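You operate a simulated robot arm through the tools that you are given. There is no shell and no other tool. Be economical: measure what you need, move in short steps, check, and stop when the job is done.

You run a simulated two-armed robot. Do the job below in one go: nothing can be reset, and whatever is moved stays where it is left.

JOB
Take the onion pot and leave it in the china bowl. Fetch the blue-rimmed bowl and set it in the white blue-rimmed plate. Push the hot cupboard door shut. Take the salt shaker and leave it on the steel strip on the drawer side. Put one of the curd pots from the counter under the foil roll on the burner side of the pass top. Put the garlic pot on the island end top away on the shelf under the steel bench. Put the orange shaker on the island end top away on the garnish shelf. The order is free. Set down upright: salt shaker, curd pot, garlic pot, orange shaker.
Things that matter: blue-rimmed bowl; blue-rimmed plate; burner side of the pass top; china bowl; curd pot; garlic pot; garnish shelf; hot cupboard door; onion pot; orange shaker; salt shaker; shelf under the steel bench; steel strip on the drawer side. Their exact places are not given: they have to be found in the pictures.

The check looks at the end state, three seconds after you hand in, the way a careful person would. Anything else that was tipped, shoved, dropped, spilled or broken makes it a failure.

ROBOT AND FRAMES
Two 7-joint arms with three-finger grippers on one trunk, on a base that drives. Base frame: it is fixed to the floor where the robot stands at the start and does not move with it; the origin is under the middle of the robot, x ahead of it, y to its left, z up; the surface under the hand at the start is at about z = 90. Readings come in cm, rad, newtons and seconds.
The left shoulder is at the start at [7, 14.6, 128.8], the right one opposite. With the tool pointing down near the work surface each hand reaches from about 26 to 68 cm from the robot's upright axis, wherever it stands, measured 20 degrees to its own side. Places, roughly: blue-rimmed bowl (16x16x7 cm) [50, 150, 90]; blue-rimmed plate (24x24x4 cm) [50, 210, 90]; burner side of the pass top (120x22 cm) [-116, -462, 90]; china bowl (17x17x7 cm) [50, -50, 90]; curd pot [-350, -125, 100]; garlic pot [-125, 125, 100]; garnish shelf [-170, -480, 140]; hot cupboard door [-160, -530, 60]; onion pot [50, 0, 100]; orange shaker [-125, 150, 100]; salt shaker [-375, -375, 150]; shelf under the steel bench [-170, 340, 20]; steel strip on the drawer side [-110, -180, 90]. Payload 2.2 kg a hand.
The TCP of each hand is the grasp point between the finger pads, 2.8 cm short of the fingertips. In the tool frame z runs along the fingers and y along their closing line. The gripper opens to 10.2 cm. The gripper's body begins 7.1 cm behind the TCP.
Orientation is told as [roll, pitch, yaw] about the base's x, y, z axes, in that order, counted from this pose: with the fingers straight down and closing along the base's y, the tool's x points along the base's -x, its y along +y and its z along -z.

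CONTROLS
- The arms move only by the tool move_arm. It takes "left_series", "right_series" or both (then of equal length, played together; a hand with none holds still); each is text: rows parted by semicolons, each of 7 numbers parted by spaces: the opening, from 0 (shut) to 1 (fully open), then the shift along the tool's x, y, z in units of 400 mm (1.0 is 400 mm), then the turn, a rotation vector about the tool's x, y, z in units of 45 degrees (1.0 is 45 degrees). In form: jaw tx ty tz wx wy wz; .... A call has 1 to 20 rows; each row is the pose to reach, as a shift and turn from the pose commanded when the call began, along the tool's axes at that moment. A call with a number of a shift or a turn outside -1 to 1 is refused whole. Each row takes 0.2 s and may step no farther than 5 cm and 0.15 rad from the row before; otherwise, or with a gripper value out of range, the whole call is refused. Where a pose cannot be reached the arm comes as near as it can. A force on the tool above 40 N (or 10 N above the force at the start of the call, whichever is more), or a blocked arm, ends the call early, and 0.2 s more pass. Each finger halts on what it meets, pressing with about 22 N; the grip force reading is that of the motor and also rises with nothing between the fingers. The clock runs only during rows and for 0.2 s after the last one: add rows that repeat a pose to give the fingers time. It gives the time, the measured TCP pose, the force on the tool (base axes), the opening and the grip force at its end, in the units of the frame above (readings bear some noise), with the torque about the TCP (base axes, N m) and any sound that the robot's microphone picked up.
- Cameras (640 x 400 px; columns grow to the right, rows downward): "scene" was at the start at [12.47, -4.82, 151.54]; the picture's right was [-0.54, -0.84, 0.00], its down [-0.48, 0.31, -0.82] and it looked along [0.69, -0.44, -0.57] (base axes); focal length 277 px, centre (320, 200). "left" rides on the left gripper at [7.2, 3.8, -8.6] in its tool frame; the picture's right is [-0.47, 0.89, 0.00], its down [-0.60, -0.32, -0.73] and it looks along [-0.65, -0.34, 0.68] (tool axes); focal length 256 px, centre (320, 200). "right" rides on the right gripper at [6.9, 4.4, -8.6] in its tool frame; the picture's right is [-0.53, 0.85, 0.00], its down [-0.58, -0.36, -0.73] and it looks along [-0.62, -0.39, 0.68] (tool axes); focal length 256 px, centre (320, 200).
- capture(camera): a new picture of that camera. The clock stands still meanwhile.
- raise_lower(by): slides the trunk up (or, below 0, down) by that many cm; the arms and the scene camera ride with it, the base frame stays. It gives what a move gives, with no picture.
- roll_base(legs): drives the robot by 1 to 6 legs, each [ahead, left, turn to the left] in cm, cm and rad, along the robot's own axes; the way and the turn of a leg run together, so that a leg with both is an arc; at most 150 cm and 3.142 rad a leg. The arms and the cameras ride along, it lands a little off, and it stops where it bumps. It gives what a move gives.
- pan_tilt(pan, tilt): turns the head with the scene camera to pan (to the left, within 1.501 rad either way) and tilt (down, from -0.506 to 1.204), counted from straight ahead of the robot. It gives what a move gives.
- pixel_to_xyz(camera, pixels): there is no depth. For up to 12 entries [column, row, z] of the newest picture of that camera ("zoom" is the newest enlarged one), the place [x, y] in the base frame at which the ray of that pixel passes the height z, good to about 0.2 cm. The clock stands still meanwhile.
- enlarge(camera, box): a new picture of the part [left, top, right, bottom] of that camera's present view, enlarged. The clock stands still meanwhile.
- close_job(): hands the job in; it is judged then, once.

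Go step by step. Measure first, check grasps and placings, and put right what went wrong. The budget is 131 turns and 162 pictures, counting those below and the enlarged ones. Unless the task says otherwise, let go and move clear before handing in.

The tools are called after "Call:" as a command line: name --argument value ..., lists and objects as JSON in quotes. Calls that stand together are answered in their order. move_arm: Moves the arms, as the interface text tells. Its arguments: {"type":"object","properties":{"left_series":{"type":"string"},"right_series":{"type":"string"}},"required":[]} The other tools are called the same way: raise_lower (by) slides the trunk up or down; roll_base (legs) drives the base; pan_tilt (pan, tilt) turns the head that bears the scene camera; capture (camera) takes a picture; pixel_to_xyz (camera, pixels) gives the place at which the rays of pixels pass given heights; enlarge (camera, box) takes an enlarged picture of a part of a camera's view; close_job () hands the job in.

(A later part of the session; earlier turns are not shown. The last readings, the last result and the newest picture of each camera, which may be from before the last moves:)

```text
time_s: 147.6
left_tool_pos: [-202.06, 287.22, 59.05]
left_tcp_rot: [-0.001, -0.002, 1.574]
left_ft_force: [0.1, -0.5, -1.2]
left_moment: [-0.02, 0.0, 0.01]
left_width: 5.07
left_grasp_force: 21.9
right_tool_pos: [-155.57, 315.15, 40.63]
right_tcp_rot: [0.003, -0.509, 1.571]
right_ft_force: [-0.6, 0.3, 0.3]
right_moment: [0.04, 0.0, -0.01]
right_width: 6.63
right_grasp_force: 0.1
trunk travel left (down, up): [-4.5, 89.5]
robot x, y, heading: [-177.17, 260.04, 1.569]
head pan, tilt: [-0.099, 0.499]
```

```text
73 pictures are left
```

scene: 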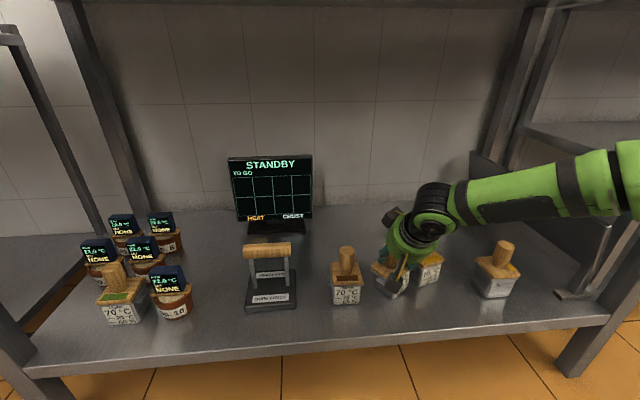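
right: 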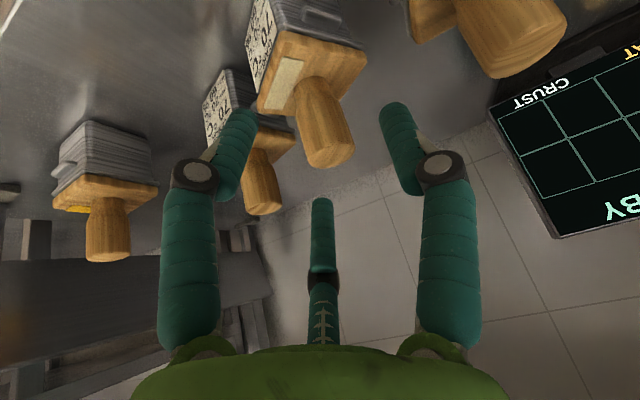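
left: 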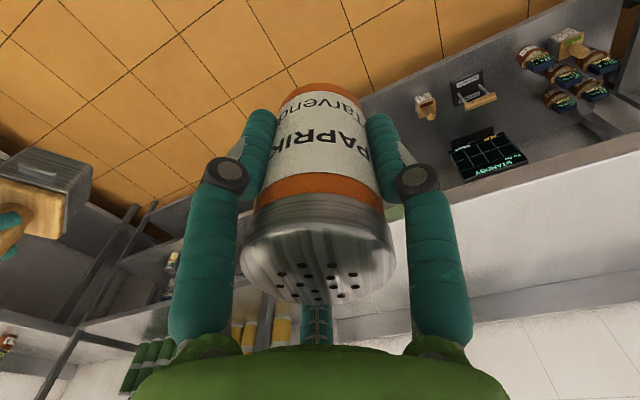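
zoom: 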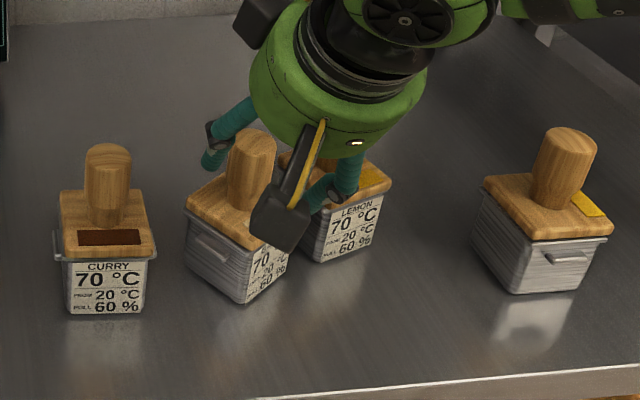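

The garlic pot stands on the shelf between its neighbours. Backing the hand out, reversing from the bench, and raising the trunk.

Call:
move_arm --right_series "0.65 0.08 0 -0.045 0 0 0; 0.65 0.16 0 -0.09 0 0 0; 0.65 0.24 0 -0.135 0 0 0; 0.65 0.32 0 -0.18 0 0 0; 0.65 0.4 0 -0.225 0 0 0; 0.65 0.46 0 -0.26 0 0 0; 0.65 0.46 0 -0.26 0 0 0"

Call:
roll_base --legs '[[-40, 0, 0]]'

Call:
capture --camera "scene"

Call:
raise_lower --by 40

Call:
raise_lower --by 20

```text
time_s: 149.2
left_tool_pos: [-202.13, 287.19, 59.04]
left_tcp_rot: [-0.003, -0.003, 1.576]
left_ft_force: [-0.9, 0.6, -1.0]
left_moment: [0.02, 0.0, 0.0]
left_width: 5.02
left_grasp_force: 21.9
right_tool_pos: [-155.44, 298.07, 42.74]
right_tcp_rot: [0.006, -0.508, 1.572]
right_ft_force: [0.3, 0.2, -0.6]
right_moment: [-0.01, 0.02, 0.0]
right_width: 6.61
right_grasp_force: 0.0
right hand out of reach, approached as far as the arm can: row 5, 6, 7
trunk travel left (down, up): [-4.5, 89.5]
robot x, y, heading: [-177.26, 259.41, 1.569]
head pan, tilt: [-0.099, 0.499]
```

```text
time_s: 151.7
left_tool_pos: [-202.0, 247.5, 59.09]
left_tcp_rot: [-0.002, -0.004, 1.568]
left_ft_force: [-0.3, -0.4, -0.7]
left_moment: [-0.02, -0.01, 0.0]
left_width: 5.02
left_grasp_force: 21.9
right_tool_pos: [-155.24, 257.97, 42.74]
right_tcp_rot: [0.005, -0.51, 1.565]
right_ft_force: [-0.4, 1.3, 1.4]
right_moment: [-0.03, -0.02, 0.01]
right_width: 6.62
right_grasp_force: 0.1
trunk travel left (down, up): [-4.5, 89.5]
robot x, y, heading: [-177.68, 219.51, 1.563]
head pan, tilt: [-0.099, 0.499]
```

```text
72 pictures are left
```

scene: 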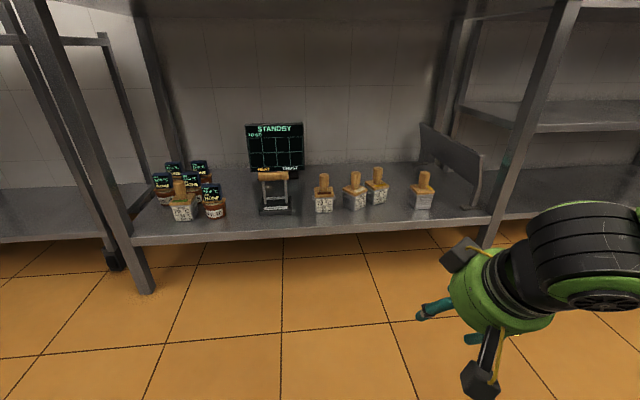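

```text
time_s: 155.5
left_tool_pos: [-201.95, 247.49, 99.07]
left_tcp_rot: [-0.001, -0.004, 1.567]
left_ft_force: [-0.2, -0.8, -1.1]
left_moment: [0.01, -0.02, 0.02]
left_width: 5.01
left_grasp_force: 21.2
right_tool_pos: [-155.3, 258.02, 82.82]
right_tcp_rot: [0.003, -0.507, 1.564]
right_ft_force: [0.0, 0.0, 0.1]
right_moment: [0.0, 0.0, 0.04]
right_width: 6.6
right_grasp_force: 0.0
trunk travel left (down, up): [-44.5, 49.5]
robot x, y, heading: [-177.65, 219.8, 1.566]
head pan, tilt: [-0.099, 0.499]
```

```text
time_s: 157.7
left_tool_pos: [-202.03, 247.52, 119.03]
left_tcp_rot: [-0.003, -0.004, 1.569]
left_ft_force: [0.1, 0.1, -1.2]
left_moment: [-0.01, 0.0, 0.02]
left_width: 4.99
left_grasp_force: 21.6
right_tool_pos: [-155.2, 258.14, 102.65]
right_tcp_rot: [0.003, -0.509, 1.565]
right_ft_force: [-0.1, -0.4, 0.3]
right_moment: [0.0, -0.02, 0.01]
right_width: 6.64
right_grasp_force: 0.1
trunk travel left (down, up): [-64.5, 29.5]
robot x, y, heading: [-177.46, 219.64, 1.56]
head pan, tilt: [-0.099, 0.499]
```

Garlic is done. Levelling the right hand and turning west to look down the other aisle.

Call:
move_arm --right_series "0.8 -0.04 0 -0.07 0 0.13 0; 1 -0.08 0 -0.13 0 0.26 0; 1 -0.12 0 -0.2 0 0.39 0; 1 -0.15 0 -0.26 0 0.52 0; 1 -0.184 0 -0.327 0 0.65 0; 1 -0.184 0 -0.327 0 0.65 0"

Call:
roll_base --legs '[[0, 0, 1.571]]'

Call:
pan_tilt --pan 0.6 --tilt 0.35

Call:
capture --camera "scene"

Call:
pan_tilt --pan 1.45 --tilt 0.35

Call:
capture --camera "scene"

```text
time_s: 159.1
left_tool_pos: [-201.95, 247.37, 119.04]
left_tcp_rot: [-0.002, -0.003, 1.571]
left_ft_force: [-0.4, -0.5, -0.4]
left_moment: [0.01, 0.03, -0.01]
left_width: 5.02
left_grasp_force: 22.0
right_tool_pos: [-155.41, 258.03, 117.77]
right_tcp_rot: [0.006, 0.004, 1.568]
right_ft_force: [0.7, -0.1, -0.5]
right_moment: [0.0, 0.03, -0.01]
right_width: 10.23
right_grasp_force: 0.0
trunk travel left (down, up): [-64.5, 29.5]
robot x, y, heading: [-177.72, 219.57, 1.562]
head pan, tilt: [-0.099, 0.499]
```

```text
time_s: 163.3
left_tool_pos: [-205.08, 195.12, 119.02]
left_tcp_rot: [-0.002, -0.003, -3.139]
left_ft_force: [0.8, 0.2, -0.4]
left_moment: [0.0, 0.05, 0.02]
left_width: 5.05
left_grasp_force: 21.5
right_tool_pos: [-216.01, 241.84, 117.73]
right_tcp_rot: [0.004, 0.005, 3.141]
right_ft_force: [0.5, 0.1, 0.8]
right_moment: [-0.01, 0.02, 0.02]
right_width: 10.19
right_grasp_force: 0.1
trunk travel left (down, up): [-64.5, 29.5]
robot x, y, heading: [-177.44, 219.81, 3.135]
head pan, tilt: [-0.099, 0.499]
```

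```text
time_s: 164.4
left_tool_pos: [-205.2, 195.13, 118.97]
left_tcp_rot: [-0.003, -0.004, -3.14]
left_ft_force: [0.5, 0.2, -1.2]
left_moment: [0.0, -0.01, 0.01]
left_width: 5.02
left_grasp_force: 21.9
right_tool_pos: [-215.93, 241.85, 117.7]
right_tcp_rot: [0.003, 0.004, 3.142]
right_ft_force: [-0.1, -0.3, -0.6]
right_moment: [-0.06, -0.03, 0.01]
right_width: 10.18
right_grasp_force: 0.1
trunk travel left (down, up): [-64.5, 29.5]
robot x, y, heading: [-177.75, 219.76, 3.141]
head pan, tilt: [0.6, 0.351]
```

```text
71 pictures are left
```

scene: 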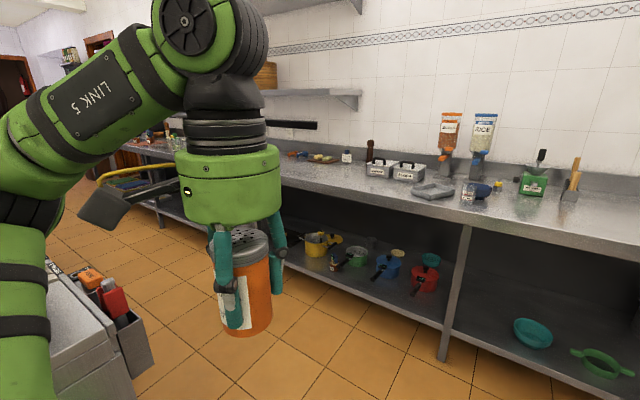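

```text
time_s: 165.6
left_tool_pos: [-205.14, 195.08, 119.02]
left_tcp_rot: [-0.002, -0.003, -3.14]
left_ft_force: [0.4, 0.3, -0.4]
left_moment: [0.02, 0.0, 0.01]
left_width: 5.02
left_grasp_force: 21.8
right_tool_pos: [-216.04, 241.88, 117.74]
right_tcp_rot: [0.005, 0.003, 3.141]
right_ft_force: [-0.5, -0.5, -0.2]
right_moment: [0.01, -0.05, 0.03]
right_width: 10.2
right_grasp_force: 0.0
trunk travel left (down, up): [-64.5, 29.5]
robot x, y, heading: [-177.51, 219.69, 3.138]
head pan, tilt: [1.45, 0.351]
```

```text
70 pictures are left
```

scene: 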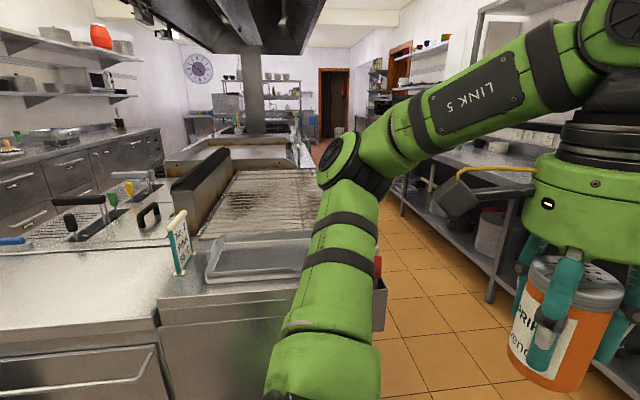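

Checking the width of the west aisle from this view.

Call:
pixel_to_xyz --camera "scene" --pixels '[[500, 175, 90], [440, 158, 90], [385, 288, 80], [300, 270, 90], [490, 300, 0], [395, 215, 0], [380, 255, 80]]'

```text
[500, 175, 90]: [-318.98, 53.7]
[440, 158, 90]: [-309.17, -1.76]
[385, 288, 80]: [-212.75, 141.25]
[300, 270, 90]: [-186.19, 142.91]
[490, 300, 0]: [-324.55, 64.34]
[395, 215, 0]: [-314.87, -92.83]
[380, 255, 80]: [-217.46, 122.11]
```

The aisle is about 97 cm wide, from x≈−315 to −218. I'll move to x≈−266 facing west and strafe south toward the curd pots.

Call:
roll_base --legs '[[88, 0, 0], [0, 150, 0], [0, 130, 0]]'

Call:
pan_tilt --pan 0.5 --tilt 0.4

Call:
capture --camera "scene"

```text
time_s: 183.4
left_tool_pos: [-291.93, -85.22, 119.02]
left_tcp_rot: [-0.002, -0.005, -3.138]
left_ft_force: [0.4, -0.6, -0.9]
left_moment: [-0.02, -0.01, 0.01]
left_width: 5.02
left_grasp_force: 21.9
right_tool_pos: [-302.79, -38.61, 117.68]
right_tcp_rot: [0.005, 0.003, -3.139]
right_ft_force: [-1.0, 0.0, -0.2]
right_moment: [-0.01, 0.0, -0.04]
right_width: 10.21
right_grasp_force: 0.1
trunk travel left (down, up): [-64.5, 29.5]
robot x, y, heading: [-264.11, -60.68, -3.144]
head pan, tilt: [1.45, 0.351]
```

```text
time_s: 184.6
left_tool_pos: [-291.82, -85.33, 119.05]
left_tcp_rot: [-0.002, -0.003, -3.138]
left_ft_force: [0.7, 0.1, -0.6]
left_moment: [0.01, 0.0, 0.02]
left_width: 4.99
left_grasp_force: 22.0
right_tool_pos: [-302.78, -38.61, 117.65]
right_tcp_rot: [0.003, 0.003, -3.14]
right_ft_force: [0.2, -0.7, -0.6]
right_moment: [-0.01, 0.01, 0.02]
right_width: 10.2
right_grasp_force: 0.0
trunk travel left (down, up): [-64.5, 29.5]
robot x, y, heading: [-264.18, -60.57, -3.142]
head pan, tilt: [0.499, 0.4]
```

```text
69 pictures are left
```

scene: 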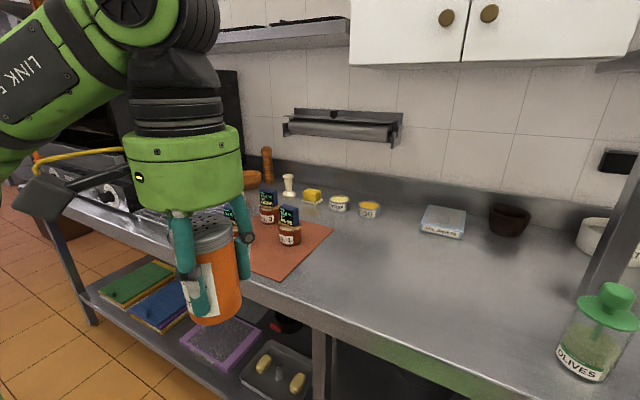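

The foil roll is at (342,125) with jars on an orange board below it. Zooming in to read them.

Call:
enlarge --camera "scene" --box '[215, 140, 395, 260]'

```text
3.33 times, centred on (305, 200) of scene
```

zoom: 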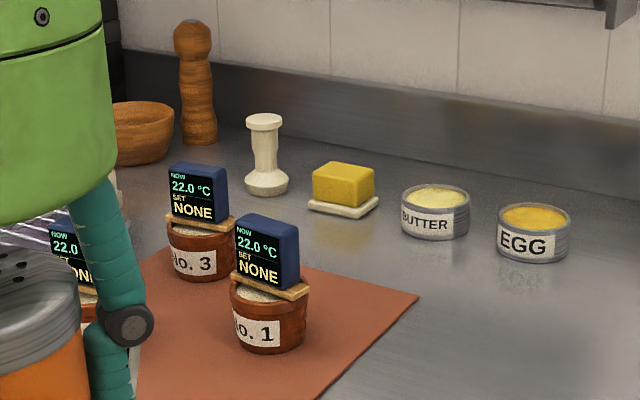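

The curd pots are the terracotta pots with timer tops (No. 1, No. 3 …). I'll take No. 1, the free-standing one at (290,235). Measuring.

Call:
pixel_to_xyz --camera "zoom" --pixels '[[268, 352, 91], [232, 295, 96], [308, 295, 96], [268, 225, 102], [200, 280, 91], [420, 297, 90], [325, 397, 90], [430, 238, 90]]'

```text
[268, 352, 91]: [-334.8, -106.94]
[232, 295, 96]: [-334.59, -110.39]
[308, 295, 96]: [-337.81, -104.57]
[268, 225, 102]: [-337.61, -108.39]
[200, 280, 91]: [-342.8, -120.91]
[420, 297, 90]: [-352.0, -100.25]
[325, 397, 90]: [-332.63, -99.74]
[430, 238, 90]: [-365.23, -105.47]
```

Pot No. 1 is near [−337,−108]. Positioning the robot so that the right hand faces it.

Call:
roll_base --legs '[[0, 65, 0], [18, 0, 0]]'

Call:
pan_tilt --pan -0.2 --tilt 0.7

Call:
capture --camera "scene"

Call:
capture --camera "right"

```text
time_s: 189.3
left_tool_pos: [-310.18, -150.34, 119.12]
left_tcp_rot: [-0.001, -0.004, 3.137]
left_ft_force: [-0.1, -0.3, -1.8]
left_moment: [0.0, -0.02, -0.01]
left_width: 5.03
left_grasp_force: 22.2
right_tool_pos: [-320.72, -103.52, 117.79]
right_tcp_rot: [0.004, 0.002, 3.135]
right_ft_force: [-0.3, -0.5, 0.1]
right_moment: [0.0, -0.02, -0.02]
right_width: 10.21
right_grasp_force: 0.2
trunk travel left (down, up): [-64.5, 29.5]
robot x, y, heading: [-282.43, -126.26, 3.137]
head pan, tilt: [0.499, 0.4]
```

```text
time_s: 190.4
left_tool_pos: [-310.3, -150.35, 119.05]
left_tcp_rot: [-0.003, -0.006, 3.136]
left_ft_force: [-1.1, 0.2, -0.7]
left_moment: [-0.01, 0.0, 0.03]
left_width: 5.05
left_grasp_force: 22.1
right_tool_pos: [-320.76, -103.56, 117.74]
right_tcp_rot: [0.002, 0.001, 3.135]
right_ft_force: [-0.3, 0.4, -0.3]
right_moment: [-0.01, -0.03, 0.02]
right_width: 10.22
right_grasp_force: 0.0
trunk travel left (down, up): [-64.5, 29.5]
robot x, y, heading: [-282.57, -125.87, 3.134]
head pan, tilt: [-0.201, 0.7]
```

```text
67 pictures are left
```

scene: 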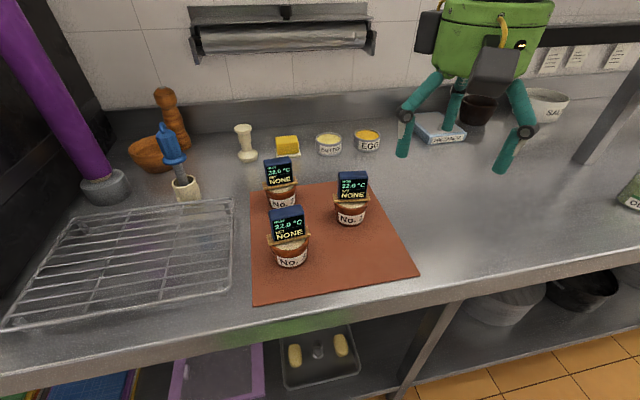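

```text
66 pictures are left
```

right: 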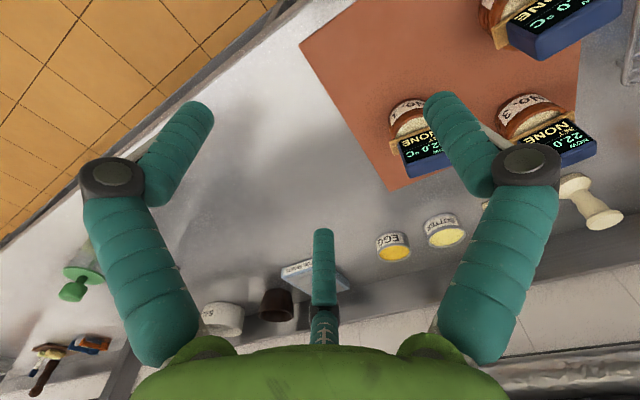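

Three curd pots. The right-hand one at (351,205) is the most free. Zooming to measure it.

Call:
enlarge --camera "scene" --box '[260, 150, 400, 270]'

Call:
pixel_to_xyz --camera "scene" --pixels '[[351, 226, 91], [352, 210, 94], [334, 206, 96], [369, 204, 96], [353, 172, 101], [353, 172, 103]]'

Call:
pixel_to_xyz --camera "right" --pixels '[[430, 163, 101], [430, 163, 103], [405, 118, 94], [403, 98, 91]]'

```text
3.33 times, centred on (330, 210) of scene
```

zoom: 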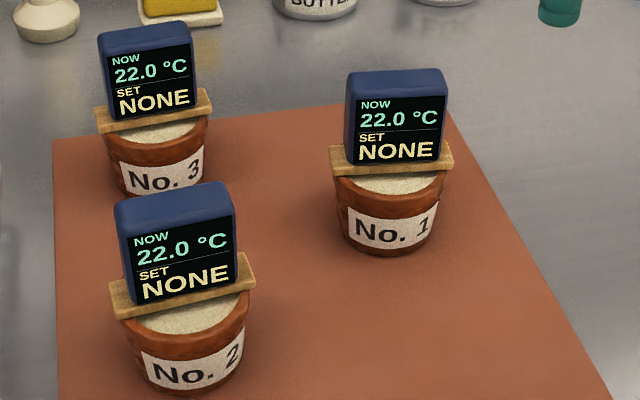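

```text
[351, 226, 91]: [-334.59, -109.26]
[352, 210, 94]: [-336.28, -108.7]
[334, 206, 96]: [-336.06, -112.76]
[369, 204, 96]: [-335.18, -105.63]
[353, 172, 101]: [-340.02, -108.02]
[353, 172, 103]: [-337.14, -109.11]
```

```text
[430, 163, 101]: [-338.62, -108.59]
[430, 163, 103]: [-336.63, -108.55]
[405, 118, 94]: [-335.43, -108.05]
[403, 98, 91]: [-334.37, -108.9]
```

Pot No. 1 carries a timer display (6×2 cm, top z≈102.6) centred at [−337.4,−108.7]. I'll grip the display across its width, moving above it with a slight yaw.

Call:
move_arm --right_series "1 -0.08 0.025 0.04 0 0 0.03; 1 -0.16 0.05 0.08 0 0 0.06; 1 -0.25 0.075 0.13 0 0 0.09; 1 -0.33 0.1 0.19 0 0 0.12; 1 -0.415 0.128 0.23 0 0 0.156; 1 -0.415 0.128 0.23 0 0 0.156"

Call:
capture --camera "right"

Call:
enlarge --camera "scene" --box '[260, 90, 460, 270]'

```text
time_s: 191.8
left_tool_pos: [-310.17, -150.36, 119.24]
left_tcp_rot: [-0.003, -0.004, 3.137]
left_ft_force: [0.1, 0.1, -1.8]
left_moment: [0.04, -0.01, 0.02]
left_width: 5.04
left_grasp_force: 21.5
right_tool_pos: [-334.82, -107.23, 107.4]
right_tcp_rot: [0.003, 0.002, 3.011]
right_ft_force: [-0.5, -0.9, 0.1]
right_moment: [0.01, 0.03, -0.01]
right_width: 10.19
right_grasp_force: 0.1
right hand out of reach, approached as far as the arm can: row 4, 5, 6
trunk travel left (down, up): [-64.5, 29.5]
robot x, y, heading: [-282.51, -125.6, 3.141]
head pan, tilt: [-0.201, 0.7]
```

```text
64 pictures are left
```

right: 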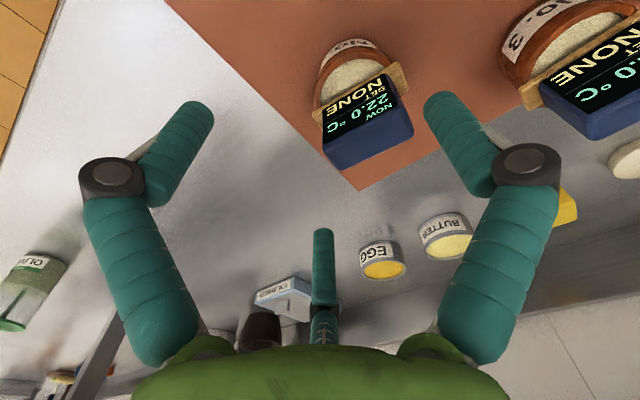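

```text
2.22 times, centred on (360, 180) of scene
```

zoom: 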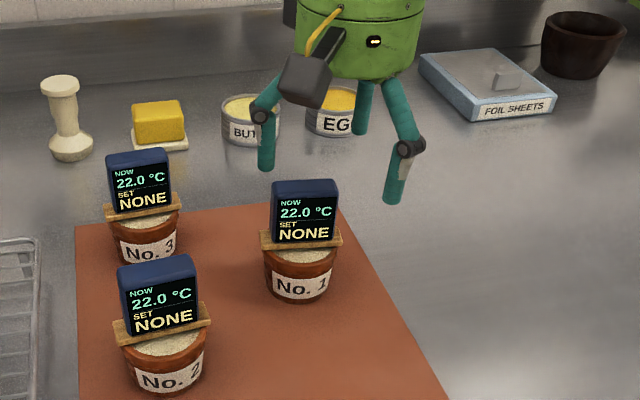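

Short by 3 cm in x. I'll measure the display's orientation from the hand camera, then drive a bit closer.

Call:
enlarge --camera "right" --box '[290, 30, 440, 180]'

Call:
pixel_to_xyz --camera "right" --pixels '[[327, 148, 102.6], [331, 168, 102.6], [413, 135, 102.6], [405, 112, 102.6], [316, 108, 97], [402, 65, 97]]'

```text
2.67 times, centred on (365, 105) of right
```

zoom: 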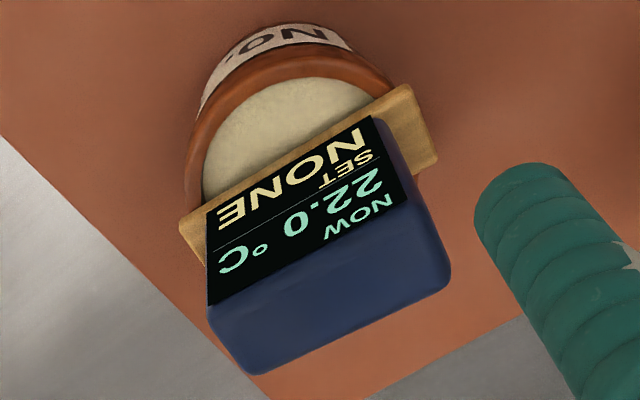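

```text
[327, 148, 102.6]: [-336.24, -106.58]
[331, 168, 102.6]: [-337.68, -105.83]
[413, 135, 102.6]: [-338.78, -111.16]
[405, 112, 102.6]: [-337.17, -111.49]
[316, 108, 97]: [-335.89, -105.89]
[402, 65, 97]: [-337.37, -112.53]
```

Display centre is [−337.5,−108.8], yaw about −0.2. Nudging the base 2.7 ahead and 1.5 left, then adding the yaw and descending.

Call:
roll_base --legs '[[2.7, 1.5, 0]]'

Call:
move_arm --right_series "1 0 0 0 0 0 0.05; 1 0 0 0 0 0 0.09; 1 0 0 0 0 0 0.09"

Call:
capture --camera "right"

```text
time_s: 192.7
left_tool_pos: [-312.6, -151.57, 119.29]
left_tcp_rot: [0.001, -0.008, 3.137]
left_ft_force: [1.0, 0.3, -0.3]
left_moment: [-0.02, 0.03, 0.0]
left_width: 5.02
left_grasp_force: 22.1
right_tool_pos: [-337.19, -108.38, 107.7]
right_tcp_rot: [0.006, 0.0, 3.013]
right_ft_force: [1.5, 0.0, 0.6]
right_moment: [-0.03, 0.02, -0.02]
right_width: 10.2
right_grasp_force: 0.0
trunk travel left (down, up): [-64.5, 29.5]
robot x, y, heading: [-284.91, -127.68, 3.132]
head pan, tilt: [-0.201, 0.7]
```

```text
time_s: 193.5
left_tool_pos: [-313.03, -151.77, 119.13]
left_tcp_rot: [-0.002, -0.006, 3.138]
left_ft_force: [0.1, -0.3, -1.1]
left_moment: [-0.02, 0.0, 0.02]
left_width: 5.01
left_grasp_force: 21.8
right_tool_pos: [-337.51, -108.67, 107.53]
right_tcp_rot: [0.004, 0.003, 2.94]
right_ft_force: [0.3, -0.1, -1.1]
right_moment: [0.0, 0.02, 0.0]
right_width: 10.19
right_grasp_force: 0.2
trunk travel left (down, up): [-64.5, 29.5]
robot x, y, heading: [-285.28, -127.54, 3.132]
head pan, tilt: [-0.201, 0.7]
```

```text
61 pictures are left
```

right: 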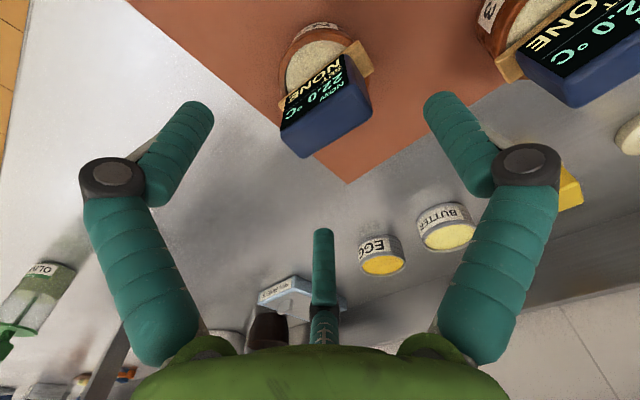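

Position is right. Because the three prongs grip best as one against two on broad faces, I'll turn the hand 90° to hold the display across its 2 cm thickness.

Call:
move_arm --right_series "1 0 0 0 0 0 -0.18; 1 0 0 0 0 0 -0.36; 1 0 0 0 0 0 -0.54; 1 0 0 0 0 0 -0.72; 1 0 0 0 0 0 -0.9; 1 0 0 0 0 0 -1; 1 0 0 0 0 0 -1"

Call:
move_arm --right_series "1 0 0 0 0 0 -0.18; 1 0 0 0 0 0 -0.36; 1 0 0 0 0 0 -0.54; 1 0 0 0 0 0 -0.72; 1 0 0 0 0 0 -0.9; 1 0 0 0 0 0 -1; 1 0 0 0 0 0 -1"

Call:
capture --camera "right"

```text
time_s: 195.1
left_tool_pos: [-312.88, -151.79, 119.02]
left_tcp_rot: [-0.002, -0.005, 3.137]
left_ft_force: [0.5, -0.5, -0.8]
left_moment: [0.0, -0.01, 0.02]
left_width: 5.04
left_grasp_force: 22.0
right_tool_pos: [-337.56, -108.73, 107.57]
right_tcp_rot: [0.004, -0.003, -2.555]
right_ft_force: [-1.0, 0.3, -0.4]
right_moment: [-0.03, -0.01, -0.02]
right_width: 10.2
right_grasp_force: 0.2
trunk travel left (down, up): [-64.5, 29.5]
robot x, y, heading: [-285.15, -127.32, 3.139]
head pan, tilt: [-0.201, 0.7]
```

```text
time_s: 196.7
left_tool_pos: [-312.91, -151.82, 119.08]
left_tcp_rot: [-0.001, -0.005, 3.138]
left_ft_force: [-0.1, 0.2, -0.8]
left_moment: [0.02, 0.02, -0.01]
left_width: 5.03
left_grasp_force: 22.1
right_tool_pos: [-337.45, -108.57, 107.46]
right_tcp_rot: [0.004, -0.002, -1.77]
right_ft_force: [0.1, 0.4, -0.2]
right_moment: [0.0, 0.02, 0.0]
right_width: 10.18
right_grasp_force: 0.1
trunk travel left (down, up): [-64.5, 29.5]
robot x, y, heading: [-285.36, -127.6, 3.134]
head pan, tilt: [-0.201, 0.7]
```

```text
60 pictures are left
```

right: 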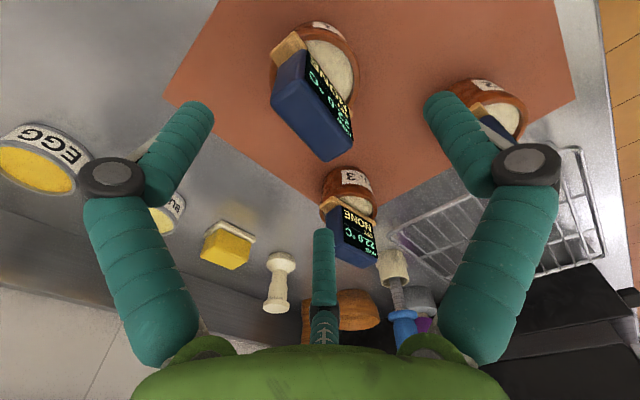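

Hand turned. Descending to z≈100.3, closing and lifting 2 cm to test.

Call:
move_arm --right_series "0.8 0 0 0.06 0 0 0; 0.7 0 0 0.12 0 0 0; 0.7 0 0 0.178 0 0 0; 0.7 0 0 0.178 0 0 0; 0.45 0 0 0.178 0 0 0; 0.2 0 0 0.178 0 0 0; 0 0 0 0.178 0 0 0; 0 0 0 0.178 0 0 0; 0 0 0 0.178 0 0 0; 0 0 0 0.165 0 0 0; 0 0 0 0.14 0 0 0; 0 0 0 0.12 0 0 0; 0 0 0 0.12 0 0 0"

Call:
enlarge --camera "scene" --box '[260, 90, 460, 270]'

Call:
capture --camera "right"

```text
time_s: 199.5
left_tool_pos: [-312.96, -151.77, 119.13]
left_tcp_rot: [-0.003, -0.005, 3.137]
left_ft_force: [0.1, -0.9, -1.4]
left_moment: [0.0, -0.01, 0.03]
left_width: 5.02
left_grasp_force: 22.0
right_tool_pos: [-337.44, -108.59, 102.82]
right_tcp_rot: [0.002, -0.005, -1.772]
right_ft_force: [-0.2, 0.4, -2.9]
right_moment: [0.01, -0.04, 0.0]
right_width: 3.16
right_grasp_force: 22.2
trunk travel left (down, up): [-64.5, 29.5]
robot x, y, heading: [-285.28, -127.18, 3.135]
head pan, tilt: [-0.201, 0.7]
```

```text
2.22 times, centred on (360, 180) of scene
```

zoom: 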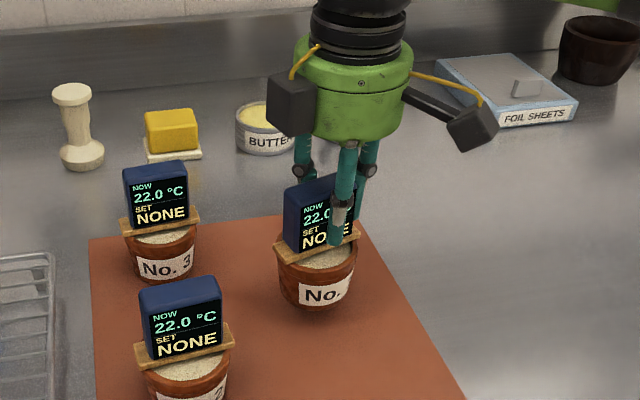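

```text
58 pictures are left
```

right: 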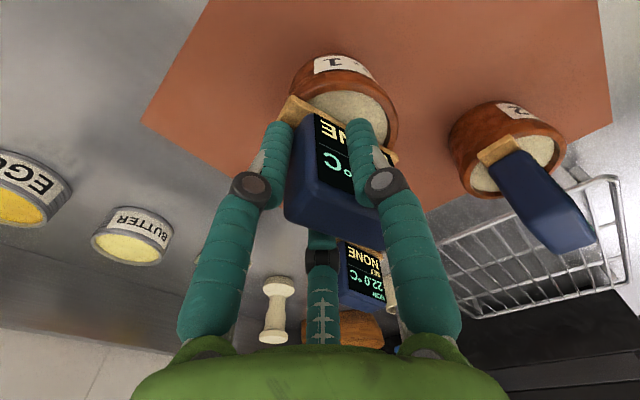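

Curd pot No. 1 is lifted (−2.9 N, 3.2 cm grip). Raising and drawing it in, backing off, and strafing south.

Call:
move_arm --right_series "0 0 0 -0.06 0 0 0; 0 0 0 -0.15 0 0 0; 0 0.01 0.06 -0.25 0 0 0; 0 0.03 0.14 -0.33 0 0 0; 0 0.05 0.23 -0.38 0 0 0; 0 0.07 0.32 -0.4 0 0 0; 0 0.08 0.41 -0.4 0 0 0; 0 0.08 0.41 -0.4 0 0 0"

Call:
roll_base --legs '[[-20, 0, 0], [0, 110, 0]]'

Call:
pan_tilt --pan 1.4 --tilt 0.3

Call:
capture --camera "scene"

```text
time_s: 201.3
left_tool_pos: [-313.05, -151.74, 119.0]
left_tcp_rot: [-0.002, -0.002, 3.138]
left_ft_force: [-0.4, 0.2, -0.9]
left_moment: [-0.02, -0.03, 0.01]
left_width: 5.04
left_grasp_force: 22.4
right_tool_pos: [-320.74, -108.64, 118.76]
right_tcp_rot: [0.004, -0.003, -1.772]
right_ft_force: [0.5, -0.6, -3.5]
right_moment: [-0.01, -0.04, 0.02]
right_width: 3.11
right_grasp_force: 22.3
right hand out of reach, approached as far as the arm can: row 2
trunk travel left (down, up): [-64.5, 29.5]
robot x, y, heading: [-285.54, -127.54, 3.135]
head pan, tilt: [-0.201, 0.7]
```

```text
time_s: 208.1
left_tool_pos: [-293.61, -261.14, 119.0]
left_tcp_rot: [-0.002, -0.005, 3.134]
left_ft_force: [-0.4, 0.1, -1.6]
left_moment: [0.03, -0.04, 0.0]
left_width: 5.04
left_grasp_force: 21.8
right_tool_pos: [-301.34, -218.06, 118.85]
right_tcp_rot: [0.004, -0.004, -1.773]
right_ft_force: [0.2, 0.3, -1.4]
right_moment: [0.05, 0.03, 0.03]
right_width: 3.14
right_grasp_force: 21.9
trunk travel left (down, up): [-64.5, 29.5]
robot x, y, heading: [-265.99, -236.66, 3.134]
head pan, tilt: [-0.201, 0.7]
```

```text
time_s: 209.7
left_tool_pos: [-293.72, -261.26, 119.11]
left_tcp_rot: [-0.002, -0.005, 3.135]
left_ft_force: [-0.1, 0.0, -0.6]
left_moment: [-0.01, 0.0, 0.0]
left_width: 5.02
left_grasp_force: 21.7
right_tool_pos: [-301.45, -218.05, 118.87]
right_tcp_rot: [0.004, -0.003, -1.773]
right_ft_force: [-0.3, 0.2, -3.4]
right_moment: [0.05, 0.03, 0.0]
right_width: 3.15
right_grasp_force: 22.0
trunk travel left (down, up): [-64.5, 29.5]
robot x, y, heading: [-266.05, -237.08, 3.136]
head pan, tilt: [1.4, 0.3]
```

```text
57 pictures are left
```

scene: 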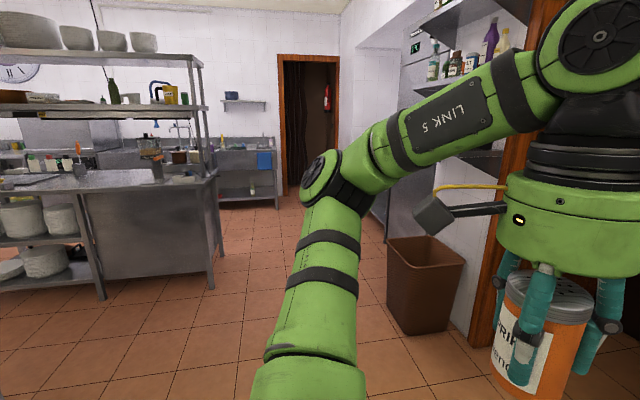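

The pass with the garnish shelf above it stands ahead-left at (100,180), and there's a bin on the floor at (425,285). Measuring positions.

Call:
pixel_to_xyz --camera "scene" --pixels '[[418, 333, 0], [392, 290, 0], [100, 298, 0], [210, 287, 0], [75, 188, 90], [205, 170, 90], [204, 115, 140], [20, 115, 140]]'

Call:
enlarge --camera "scene" --box '[0, 0, 260, 200]'

```text
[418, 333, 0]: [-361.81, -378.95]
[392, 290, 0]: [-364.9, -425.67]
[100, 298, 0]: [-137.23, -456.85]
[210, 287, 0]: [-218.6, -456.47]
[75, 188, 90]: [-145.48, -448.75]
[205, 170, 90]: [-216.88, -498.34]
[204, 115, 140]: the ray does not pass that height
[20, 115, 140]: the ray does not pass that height
```

```text
2.00 times, centred on (130, 100) of scene
```

zoom: 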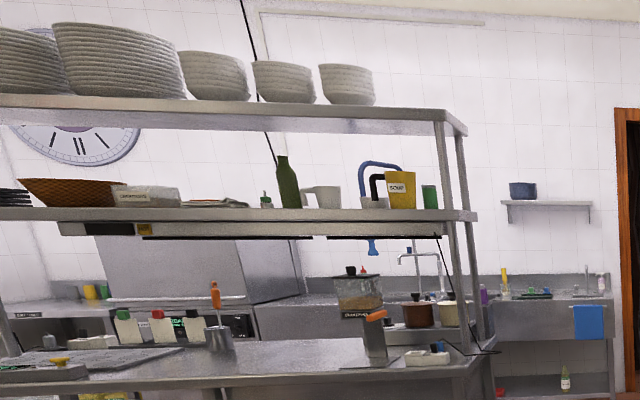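

The garnish shelf (z≈140) is the lower shelf over the pass, whose north edge is at y≈−449. Going south, then turning to face it.

Call:
roll_base --legs '[[0, 150, 0], [0, 0, 1.571]]'

Call:
pan_tilt --pan 0.8 --tilt 0.3

Call:
capture --camera "scene"

```text
time_s: 220.9
left_tool_pos: [-244.21, -415.39, 119.13]
left_tcp_rot: [0.0, -0.005, -1.609]
left_ft_force: [0.0, -0.4, -1.3]
left_moment: [0.0, 0.01, -0.04]
left_width: 5.04
left_grasp_force: 22.0
right_tool_pos: [-287.59, -421.68, 118.79]
right_tcp_rot: [0.004, -0.002, -0.231]
right_ft_force: [0.2, -0.1, -2.7]
right_moment: [-0.04, 0.03, -0.02]
right_width: 3.12
right_grasp_force: 21.5
trunk travel left (down, up): [-64.5, 29.5]
robot x, y, heading: [-267.73, -386.85, -1.606]
head pan, tilt: [1.4, 0.3]
```

```text
time_s: 221.9
left_tool_pos: [-244.16, -415.33, 119.12]
left_tcp_rot: [-0.002, -0.004, -1.608]
left_ft_force: [0.0, 0.1, -0.9]
left_moment: [-0.01, -0.02, 0.01]
left_width: 5.02
left_grasp_force: 22.6
right_tool_pos: [-287.63, -421.8, 118.77]
right_tcp_rot: [0.004, -0.003, -0.234]
right_ft_force: [0.2, -0.2, -2.4]
right_moment: [-0.03, 0.03, -0.04]
right_width: 3.13
right_grasp_force: 21.8
trunk travel left (down, up): [-64.5, 29.5]
robot x, y, heading: [-267.78, -386.63, -1.607]
head pan, tilt: [0.799, 0.3]
```

```text
55 pictures are left
```

scene: 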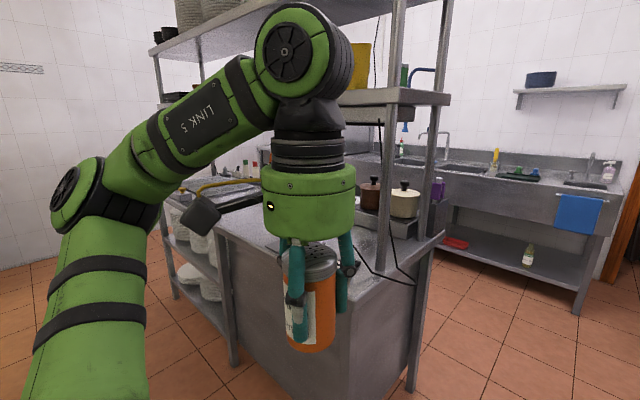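

Correcting the heading and strafing east to stand in front of the pass.

Call:
roll_base --legs '[[0, 0, 0.036], [0, 105, 0]]'

Call:
pan_tilt --pan 0.0 --tilt 0.2

Call:
capture --camera "scene"

```text
time_s: 227.8
left_tool_pos: [-137.81, -415.18, 119.08]
left_tcp_rot: [-0.001, -0.006, -1.577]
left_ft_force: [-1.0, 0.1, -0.8]
left_moment: [-0.01, 0.02, 0.0]
left_width: 5.02
left_grasp_force: 21.7
right_tool_pos: [-180.93, -422.98, 118.86]
right_tcp_rot: [0.003, -0.002, -0.202]
right_ft_force: [0.5, -0.3, -2.7]
right_moment: [0.02, 0.04, -0.01]
right_width: 3.13
right_grasp_force: 22.5
trunk travel left (down, up): [-64.5, 29.5]
robot x, y, heading: [-161.85, -387.41, -1.582]
head pan, tilt: [0.799, 0.3]
```

```text
time_s: 228.9
left_tool_pos: [-137.73, -415.26, 119.0]
left_tcp_rot: [-0.003, -0.006, -1.576]
left_ft_force: [0.1, 0.9, -1.9]
left_moment: [-0.02, -0.01, 0.03]
left_width: 5.01
left_grasp_force: 21.4
right_tool_pos: [-180.84, -423.04, 118.82]
right_tcp_rot: [0.003, -0.004, -0.201]
right_ft_force: [0.5, -0.3, -3.0]
right_moment: [0.02, 0.02, 0.0]
right_width: 3.1
right_grasp_force: 22.2
trunk travel left (down, up): [-64.5, 29.5]
robot x, y, heading: [-162.39, -387.53, -1.582]
head pan, tilt: [0.0, 0.201]
```

```text
54 pictures are left
```

scene: 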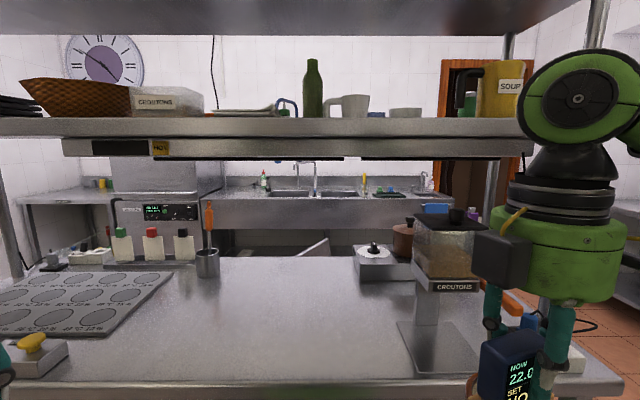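

The pass top is clear around (290,340) and the garnish shelf has gaps. Measuring candidate spots on the pass top.

Call:
pixel_to_xyz --camera "scene" --pixels '[[300, 383, 90], [300, 345, 90], [260, 345, 90], [340, 345, 90], [400, 330, 90], [415, 375, 90], [110, 333, 90], [60, 375, 90], [210, 278, 90]]'

```text
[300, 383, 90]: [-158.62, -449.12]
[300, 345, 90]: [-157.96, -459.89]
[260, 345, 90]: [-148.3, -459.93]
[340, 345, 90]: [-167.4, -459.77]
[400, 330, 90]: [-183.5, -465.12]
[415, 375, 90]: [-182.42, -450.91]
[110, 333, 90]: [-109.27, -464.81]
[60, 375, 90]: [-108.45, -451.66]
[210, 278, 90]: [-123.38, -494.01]
```

Placing the curd pot at about [−150,−460]. Driving ahead and to the left so that the right hand lines up.

Call:
roll_base --legs '[[0, 31, 0.011], [27, 0, 0]]'

Call:
pan_tilt --pan -0.3 --tilt 0.6

Call:
capture --camera "scene"

```text
time_s: 232.5
left_tool_pos: [-106.3, -442.16, 119.05]
left_tcp_rot: [-0.001, -0.006, -1.572]
left_ft_force: [-0.3, -0.4, -0.1]
left_moment: [-0.02, 0.0, 0.0]
left_width: 5.0
left_grasp_force: 21.8
right_tool_pos: [-149.46, -450.12, 118.87]
right_tcp_rot: [0.003, -0.003, -0.195]
right_ft_force: [-0.2, -0.6, -3.1]
right_moment: [-0.01, 0.05, -0.02]
right_width: 3.13
right_grasp_force: 22.2
trunk travel left (down, up): [-64.5, 29.5]
robot x, y, heading: [-131.07, -415.09, -1.575]
head pan, tilt: [0.0, 0.201]
```

```text
time_s: 233.4
left_tool_pos: [-106.29, -442.17, 119.09]
left_tcp_rot: [-0.001, -0.005, -1.574]
left_ft_force: [0.4, 0.8, -0.7]
left_moment: [0.01, 0.01, 0.02]
left_width: 5.03
left_grasp_force: 22.0
right_tool_pos: [-149.41, -450.35, 118.74]
right_tcp_rot: [0.004, -0.003, -0.195]
right_ft_force: [-0.8, 0.3, -2.7]
right_moment: [-0.01, 0.04, 0.05]
right_width: 3.11
right_grasp_force: 21.8
trunk travel left (down, up): [-64.5, 29.5]
robot x, y, heading: [-130.73, -414.37, -1.579]
head pan, tilt: [-0.3, 0.6]
```

```text
53 pictures are left
```

scene: 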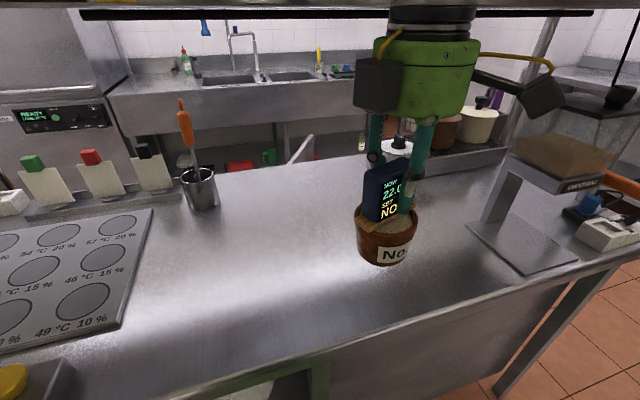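

Clear below. Lowering first, then moving 9 cm forward.

Call:
move_arm --right_series "0 0 0 0.08 0 0 0; 0 0 0 0.16 0 0 0; 0 0 0 0.25 0 0 0; 0 -0.012 -0.06 0.32 0 0 0; 0 -0.024 -0.12 0.37 0 0 0; 0 -0.036 -0.18 0.41 0 0 0; 0 -0.044 -0.22 0.43 0 0 0; 0 -0.044 -0.22 0.445 0 0 0; 0 -0.044 -0.22 0.455 0 0 0; 0 -0.044 -0.22 0.455 0 0 0"

Call:
capture --camera "scene"

```text
time_s: 235.6
left_tool_pos: [-106.3, -442.24, 119.2]
left_tcp_rot: [-0.003, -0.005, -1.573]
left_ft_force: [0.2, 0.2, -0.4]
left_moment: [0.0, 0.01, -0.02]
left_width: 5.0
left_grasp_force: 22.5
right_tool_pos: [-149.29, -459.19, 100.59]
right_tcp_rot: [0.003, -0.003, -0.194]
right_ft_force: [0.2, -0.5, -3.0]
right_moment: [-0.01, 0.01, -0.01]
right_width: 3.11
right_grasp_force: 22.1
trunk travel left (down, up): [-64.5, 29.5]
robot x, y, heading: [-130.4, -414.93, -1.579]
head pan, tilt: [-0.3, 0.6]
```

```text
52 pictures are left
```

scene: 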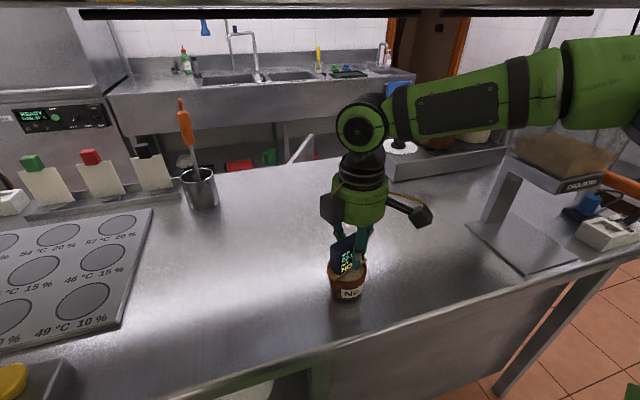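

Still hanging (−3 N), with the pot right over the target. Lowering in small steps until contact.

Call:
move_arm --right_series "0 0 0 0.008 0 0 0; 0 0 0 0.015 0 0 0; 0 0 0 0.022 0 0 0; 0 0 0 0.029 0 0 0; 0 0 0 0.029 0 0 0"

Call:
enlarge --camera "scene" --box '[270, 180, 430, 320]'

```text
time_s: 236.8
left_tool_pos: [-106.41, -442.25, 119.19]
left_tcp_rot: [0.001, -0.006, -1.574]
left_ft_force: [0.7, 0.2, -1.5]
left_moment: [0.01, -0.01, 0.04]
left_width: 5.02
left_grasp_force: 21.3
right_tool_pos: [-149.38, -459.21, 99.5]
right_tcp_rot: [0.001, -0.005, -0.198]
right_ft_force: [-5.7, -5.2, 18.3]
right_moment: [-0.07, -0.14, -0.07]
right_width: 3.22
right_grasp_force: 22.0
trunk travel left (down, up): [-64.5, 29.5]
robot x, y, heading: [-131.01, -414.93, -1.579]
head pan, tilt: [-0.3, 0.6]
```

```text
2.86 times, centred on (350, 250) of scene
```

zoom: 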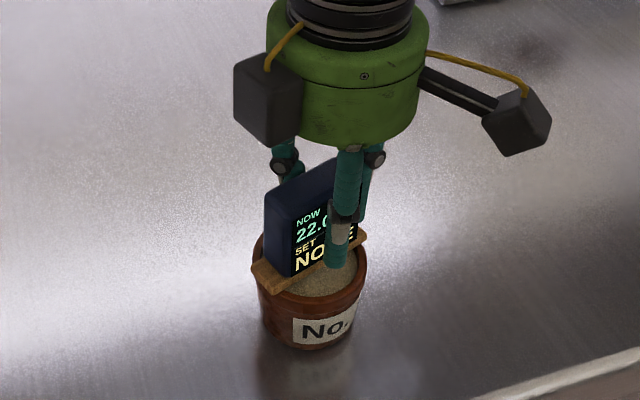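

Contact (18 N). Easing back slightly, releasing, and rising straight up, then drawing the hand back toward the robot.

Call:
move_arm --right_series "0 0 0 -0.006 0 0 0; 0.15 0 0 -0.006 0 0 0; 0.35 0 0 -0.006 0 0 0; 0.6 0 0 -0.006 0 0 0; 0.6 0 0 -0.05 0 0 0; 0.6 0 0 -0.12 0 0 0; 0.7 0 0 -0.2 0 0 0; 1 0 0.06 -0.28 0 0 0; 1 0.03 0.14 -0.36 0 0 0; 1 0.05 0.24 -0.42 0 0 0; 1 0.05 0.24 -0.42 0 0 0"

Call:
capture --camera "scene"

```text
time_s: 239.2
left_tool_pos: [-106.21, -442.35, 119.1]
left_tcp_rot: [-0.001, -0.004, -1.571]
left_ft_force: [0.4, 0.5, -0.7]
left_moment: [0.01, -0.02, -0.01]
left_width: 5.03
left_grasp_force: 22.0
right_tool_pos: [-149.2, -449.42, 116.26]
right_tcp_rot: [0.007, -0.002, -0.197]
right_ft_force: [0.9, -0.8, -0.1]
right_moment: [0.05, -0.01, -0.02]
right_width: 10.21
right_grasp_force: 0.1
trunk travel left (down, up): [-64.5, 29.5]
robot x, y, heading: [-130.95, -414.69, -1.574]
head pan, tilt: [-0.3, 0.6]
```

```text
50 pictures are left
```

scene: 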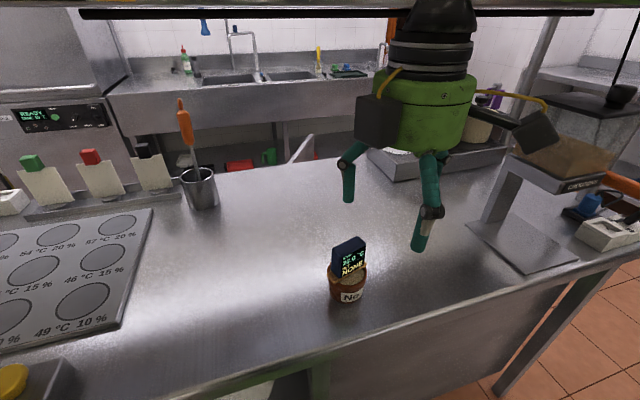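

Curd pot No. 1 stands on the burner side. Now for the garnish shelf: backing off, raising the trunk and looking from above.

Call:
roll_base --legs '[[-15, 0, 0]]'

Call:
raise_lower --by 29

Call:
pan_tilt --pan -0.1 --tilt 0.35

Call:
capture --camera "scene"

```text
time_s: 240.5
left_tool_pos: [-106.3, -427.62, 119.1]
left_tcp_rot: [-0.002, -0.004, -1.573]
left_ft_force: [-0.1, -0.1, -1.2]
left_moment: [0.04, 0.0, 0.01]
left_width: 5.0
left_grasp_force: 21.6
right_tool_pos: [-149.3, -434.72, 116.14]
right_tcp_rot: [0.006, -0.003, -0.196]
right_ft_force: [-0.3, -0.9, 0.1]
right_moment: [0.01, 0.03, -0.01]
right_width: 10.23
right_grasp_force: 0.1
trunk travel left (down, up): [-64.5, 29.5]
robot x, y, heading: [-130.77, -399.9, -1.573]
head pan, tilt: [-0.3, 0.6]
```

```text
time_s: 243.5
left_tool_pos: [-106.24, -427.4, 148.07]
left_tcp_rot: [-0.001, -0.005, -1.575]
left_ft_force: [-0.1, 0.6, -1.6]
left_moment: [0.0, 0.01, 0.0]
left_width: 4.99
left_grasp_force: 22.3
right_tool_pos: [-149.2, -434.54, 145.27]
right_tcp_rot: [0.004, -0.002, -0.193]
right_ft_force: [-0.3, -0.5, 0.6]
right_moment: [0.01, 0.02, -0.02]
right_width: 10.19
right_grasp_force: 0.1
trunk travel left (down, up): [-93.5, 0.5]
robot x, y, heading: [-130.63, -399.76, -1.57]
head pan, tilt: [-0.3, 0.6]
```

```text
time_s: 244.2
left_tool_pos: [-106.27, -427.42, 148.18]
left_tcp_rot: [-0.001, -0.005, -1.572]
left_ft_force: [-0.1, 0.5, -0.6]
left_moment: [0.02, 0.01, 0.01]
left_width: 4.99
left_grasp_force: 22.0
right_tool_pos: [-149.33, -434.71, 145.19]
right_tcp_rot: [0.004, -0.004, -0.196]
right_ft_force: [0.7, 0.7, 0.3]
right_moment: [-0.01, -0.01, 0.0]
right_width: 10.19
right_grasp_force: 0.0
trunk travel left (down, up): [-93.5, 0.5]
robot x, y, heading: [-130.58, -399.48, -1.575]
head pan, tilt: [-0.099, 0.351]
```

```text
49 pictures are left
```

scene: 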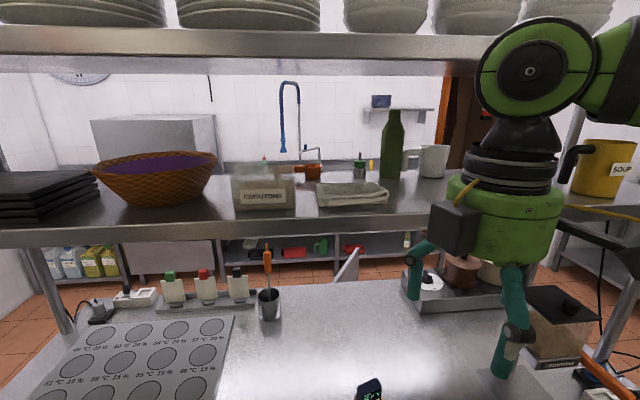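

The shelf carries a basket, a croutons box, a towel, a bottle and a jug. Measuring the free strip in front of them.

Call:
enlarge --camera "scene" --box '[200, 120, 460, 260]'

Call:
pixel_to_xyz --camera "scene" --pixels '[[350, 215, 140], [350, 207, 140], [390, 179, 140], [433, 178, 140], [265, 210, 140], [410, 200, 140], [350, 231, 138]]'

```text
2.46 times, centred on (330, 190) of scene
```

zoom: 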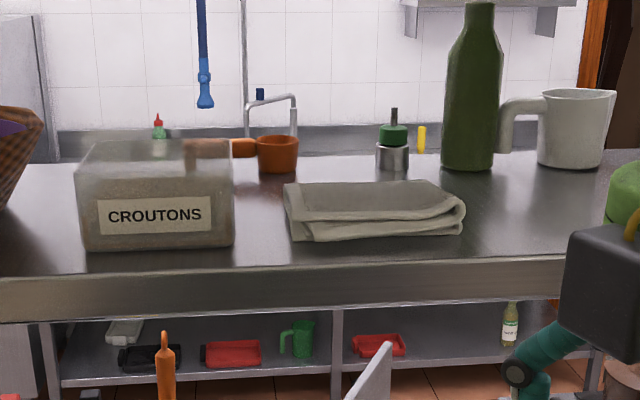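

```text
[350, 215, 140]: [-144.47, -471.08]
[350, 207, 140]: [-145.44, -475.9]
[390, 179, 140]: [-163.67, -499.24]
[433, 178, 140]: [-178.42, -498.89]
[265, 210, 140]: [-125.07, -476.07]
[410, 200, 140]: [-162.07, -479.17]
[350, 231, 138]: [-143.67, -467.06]
```

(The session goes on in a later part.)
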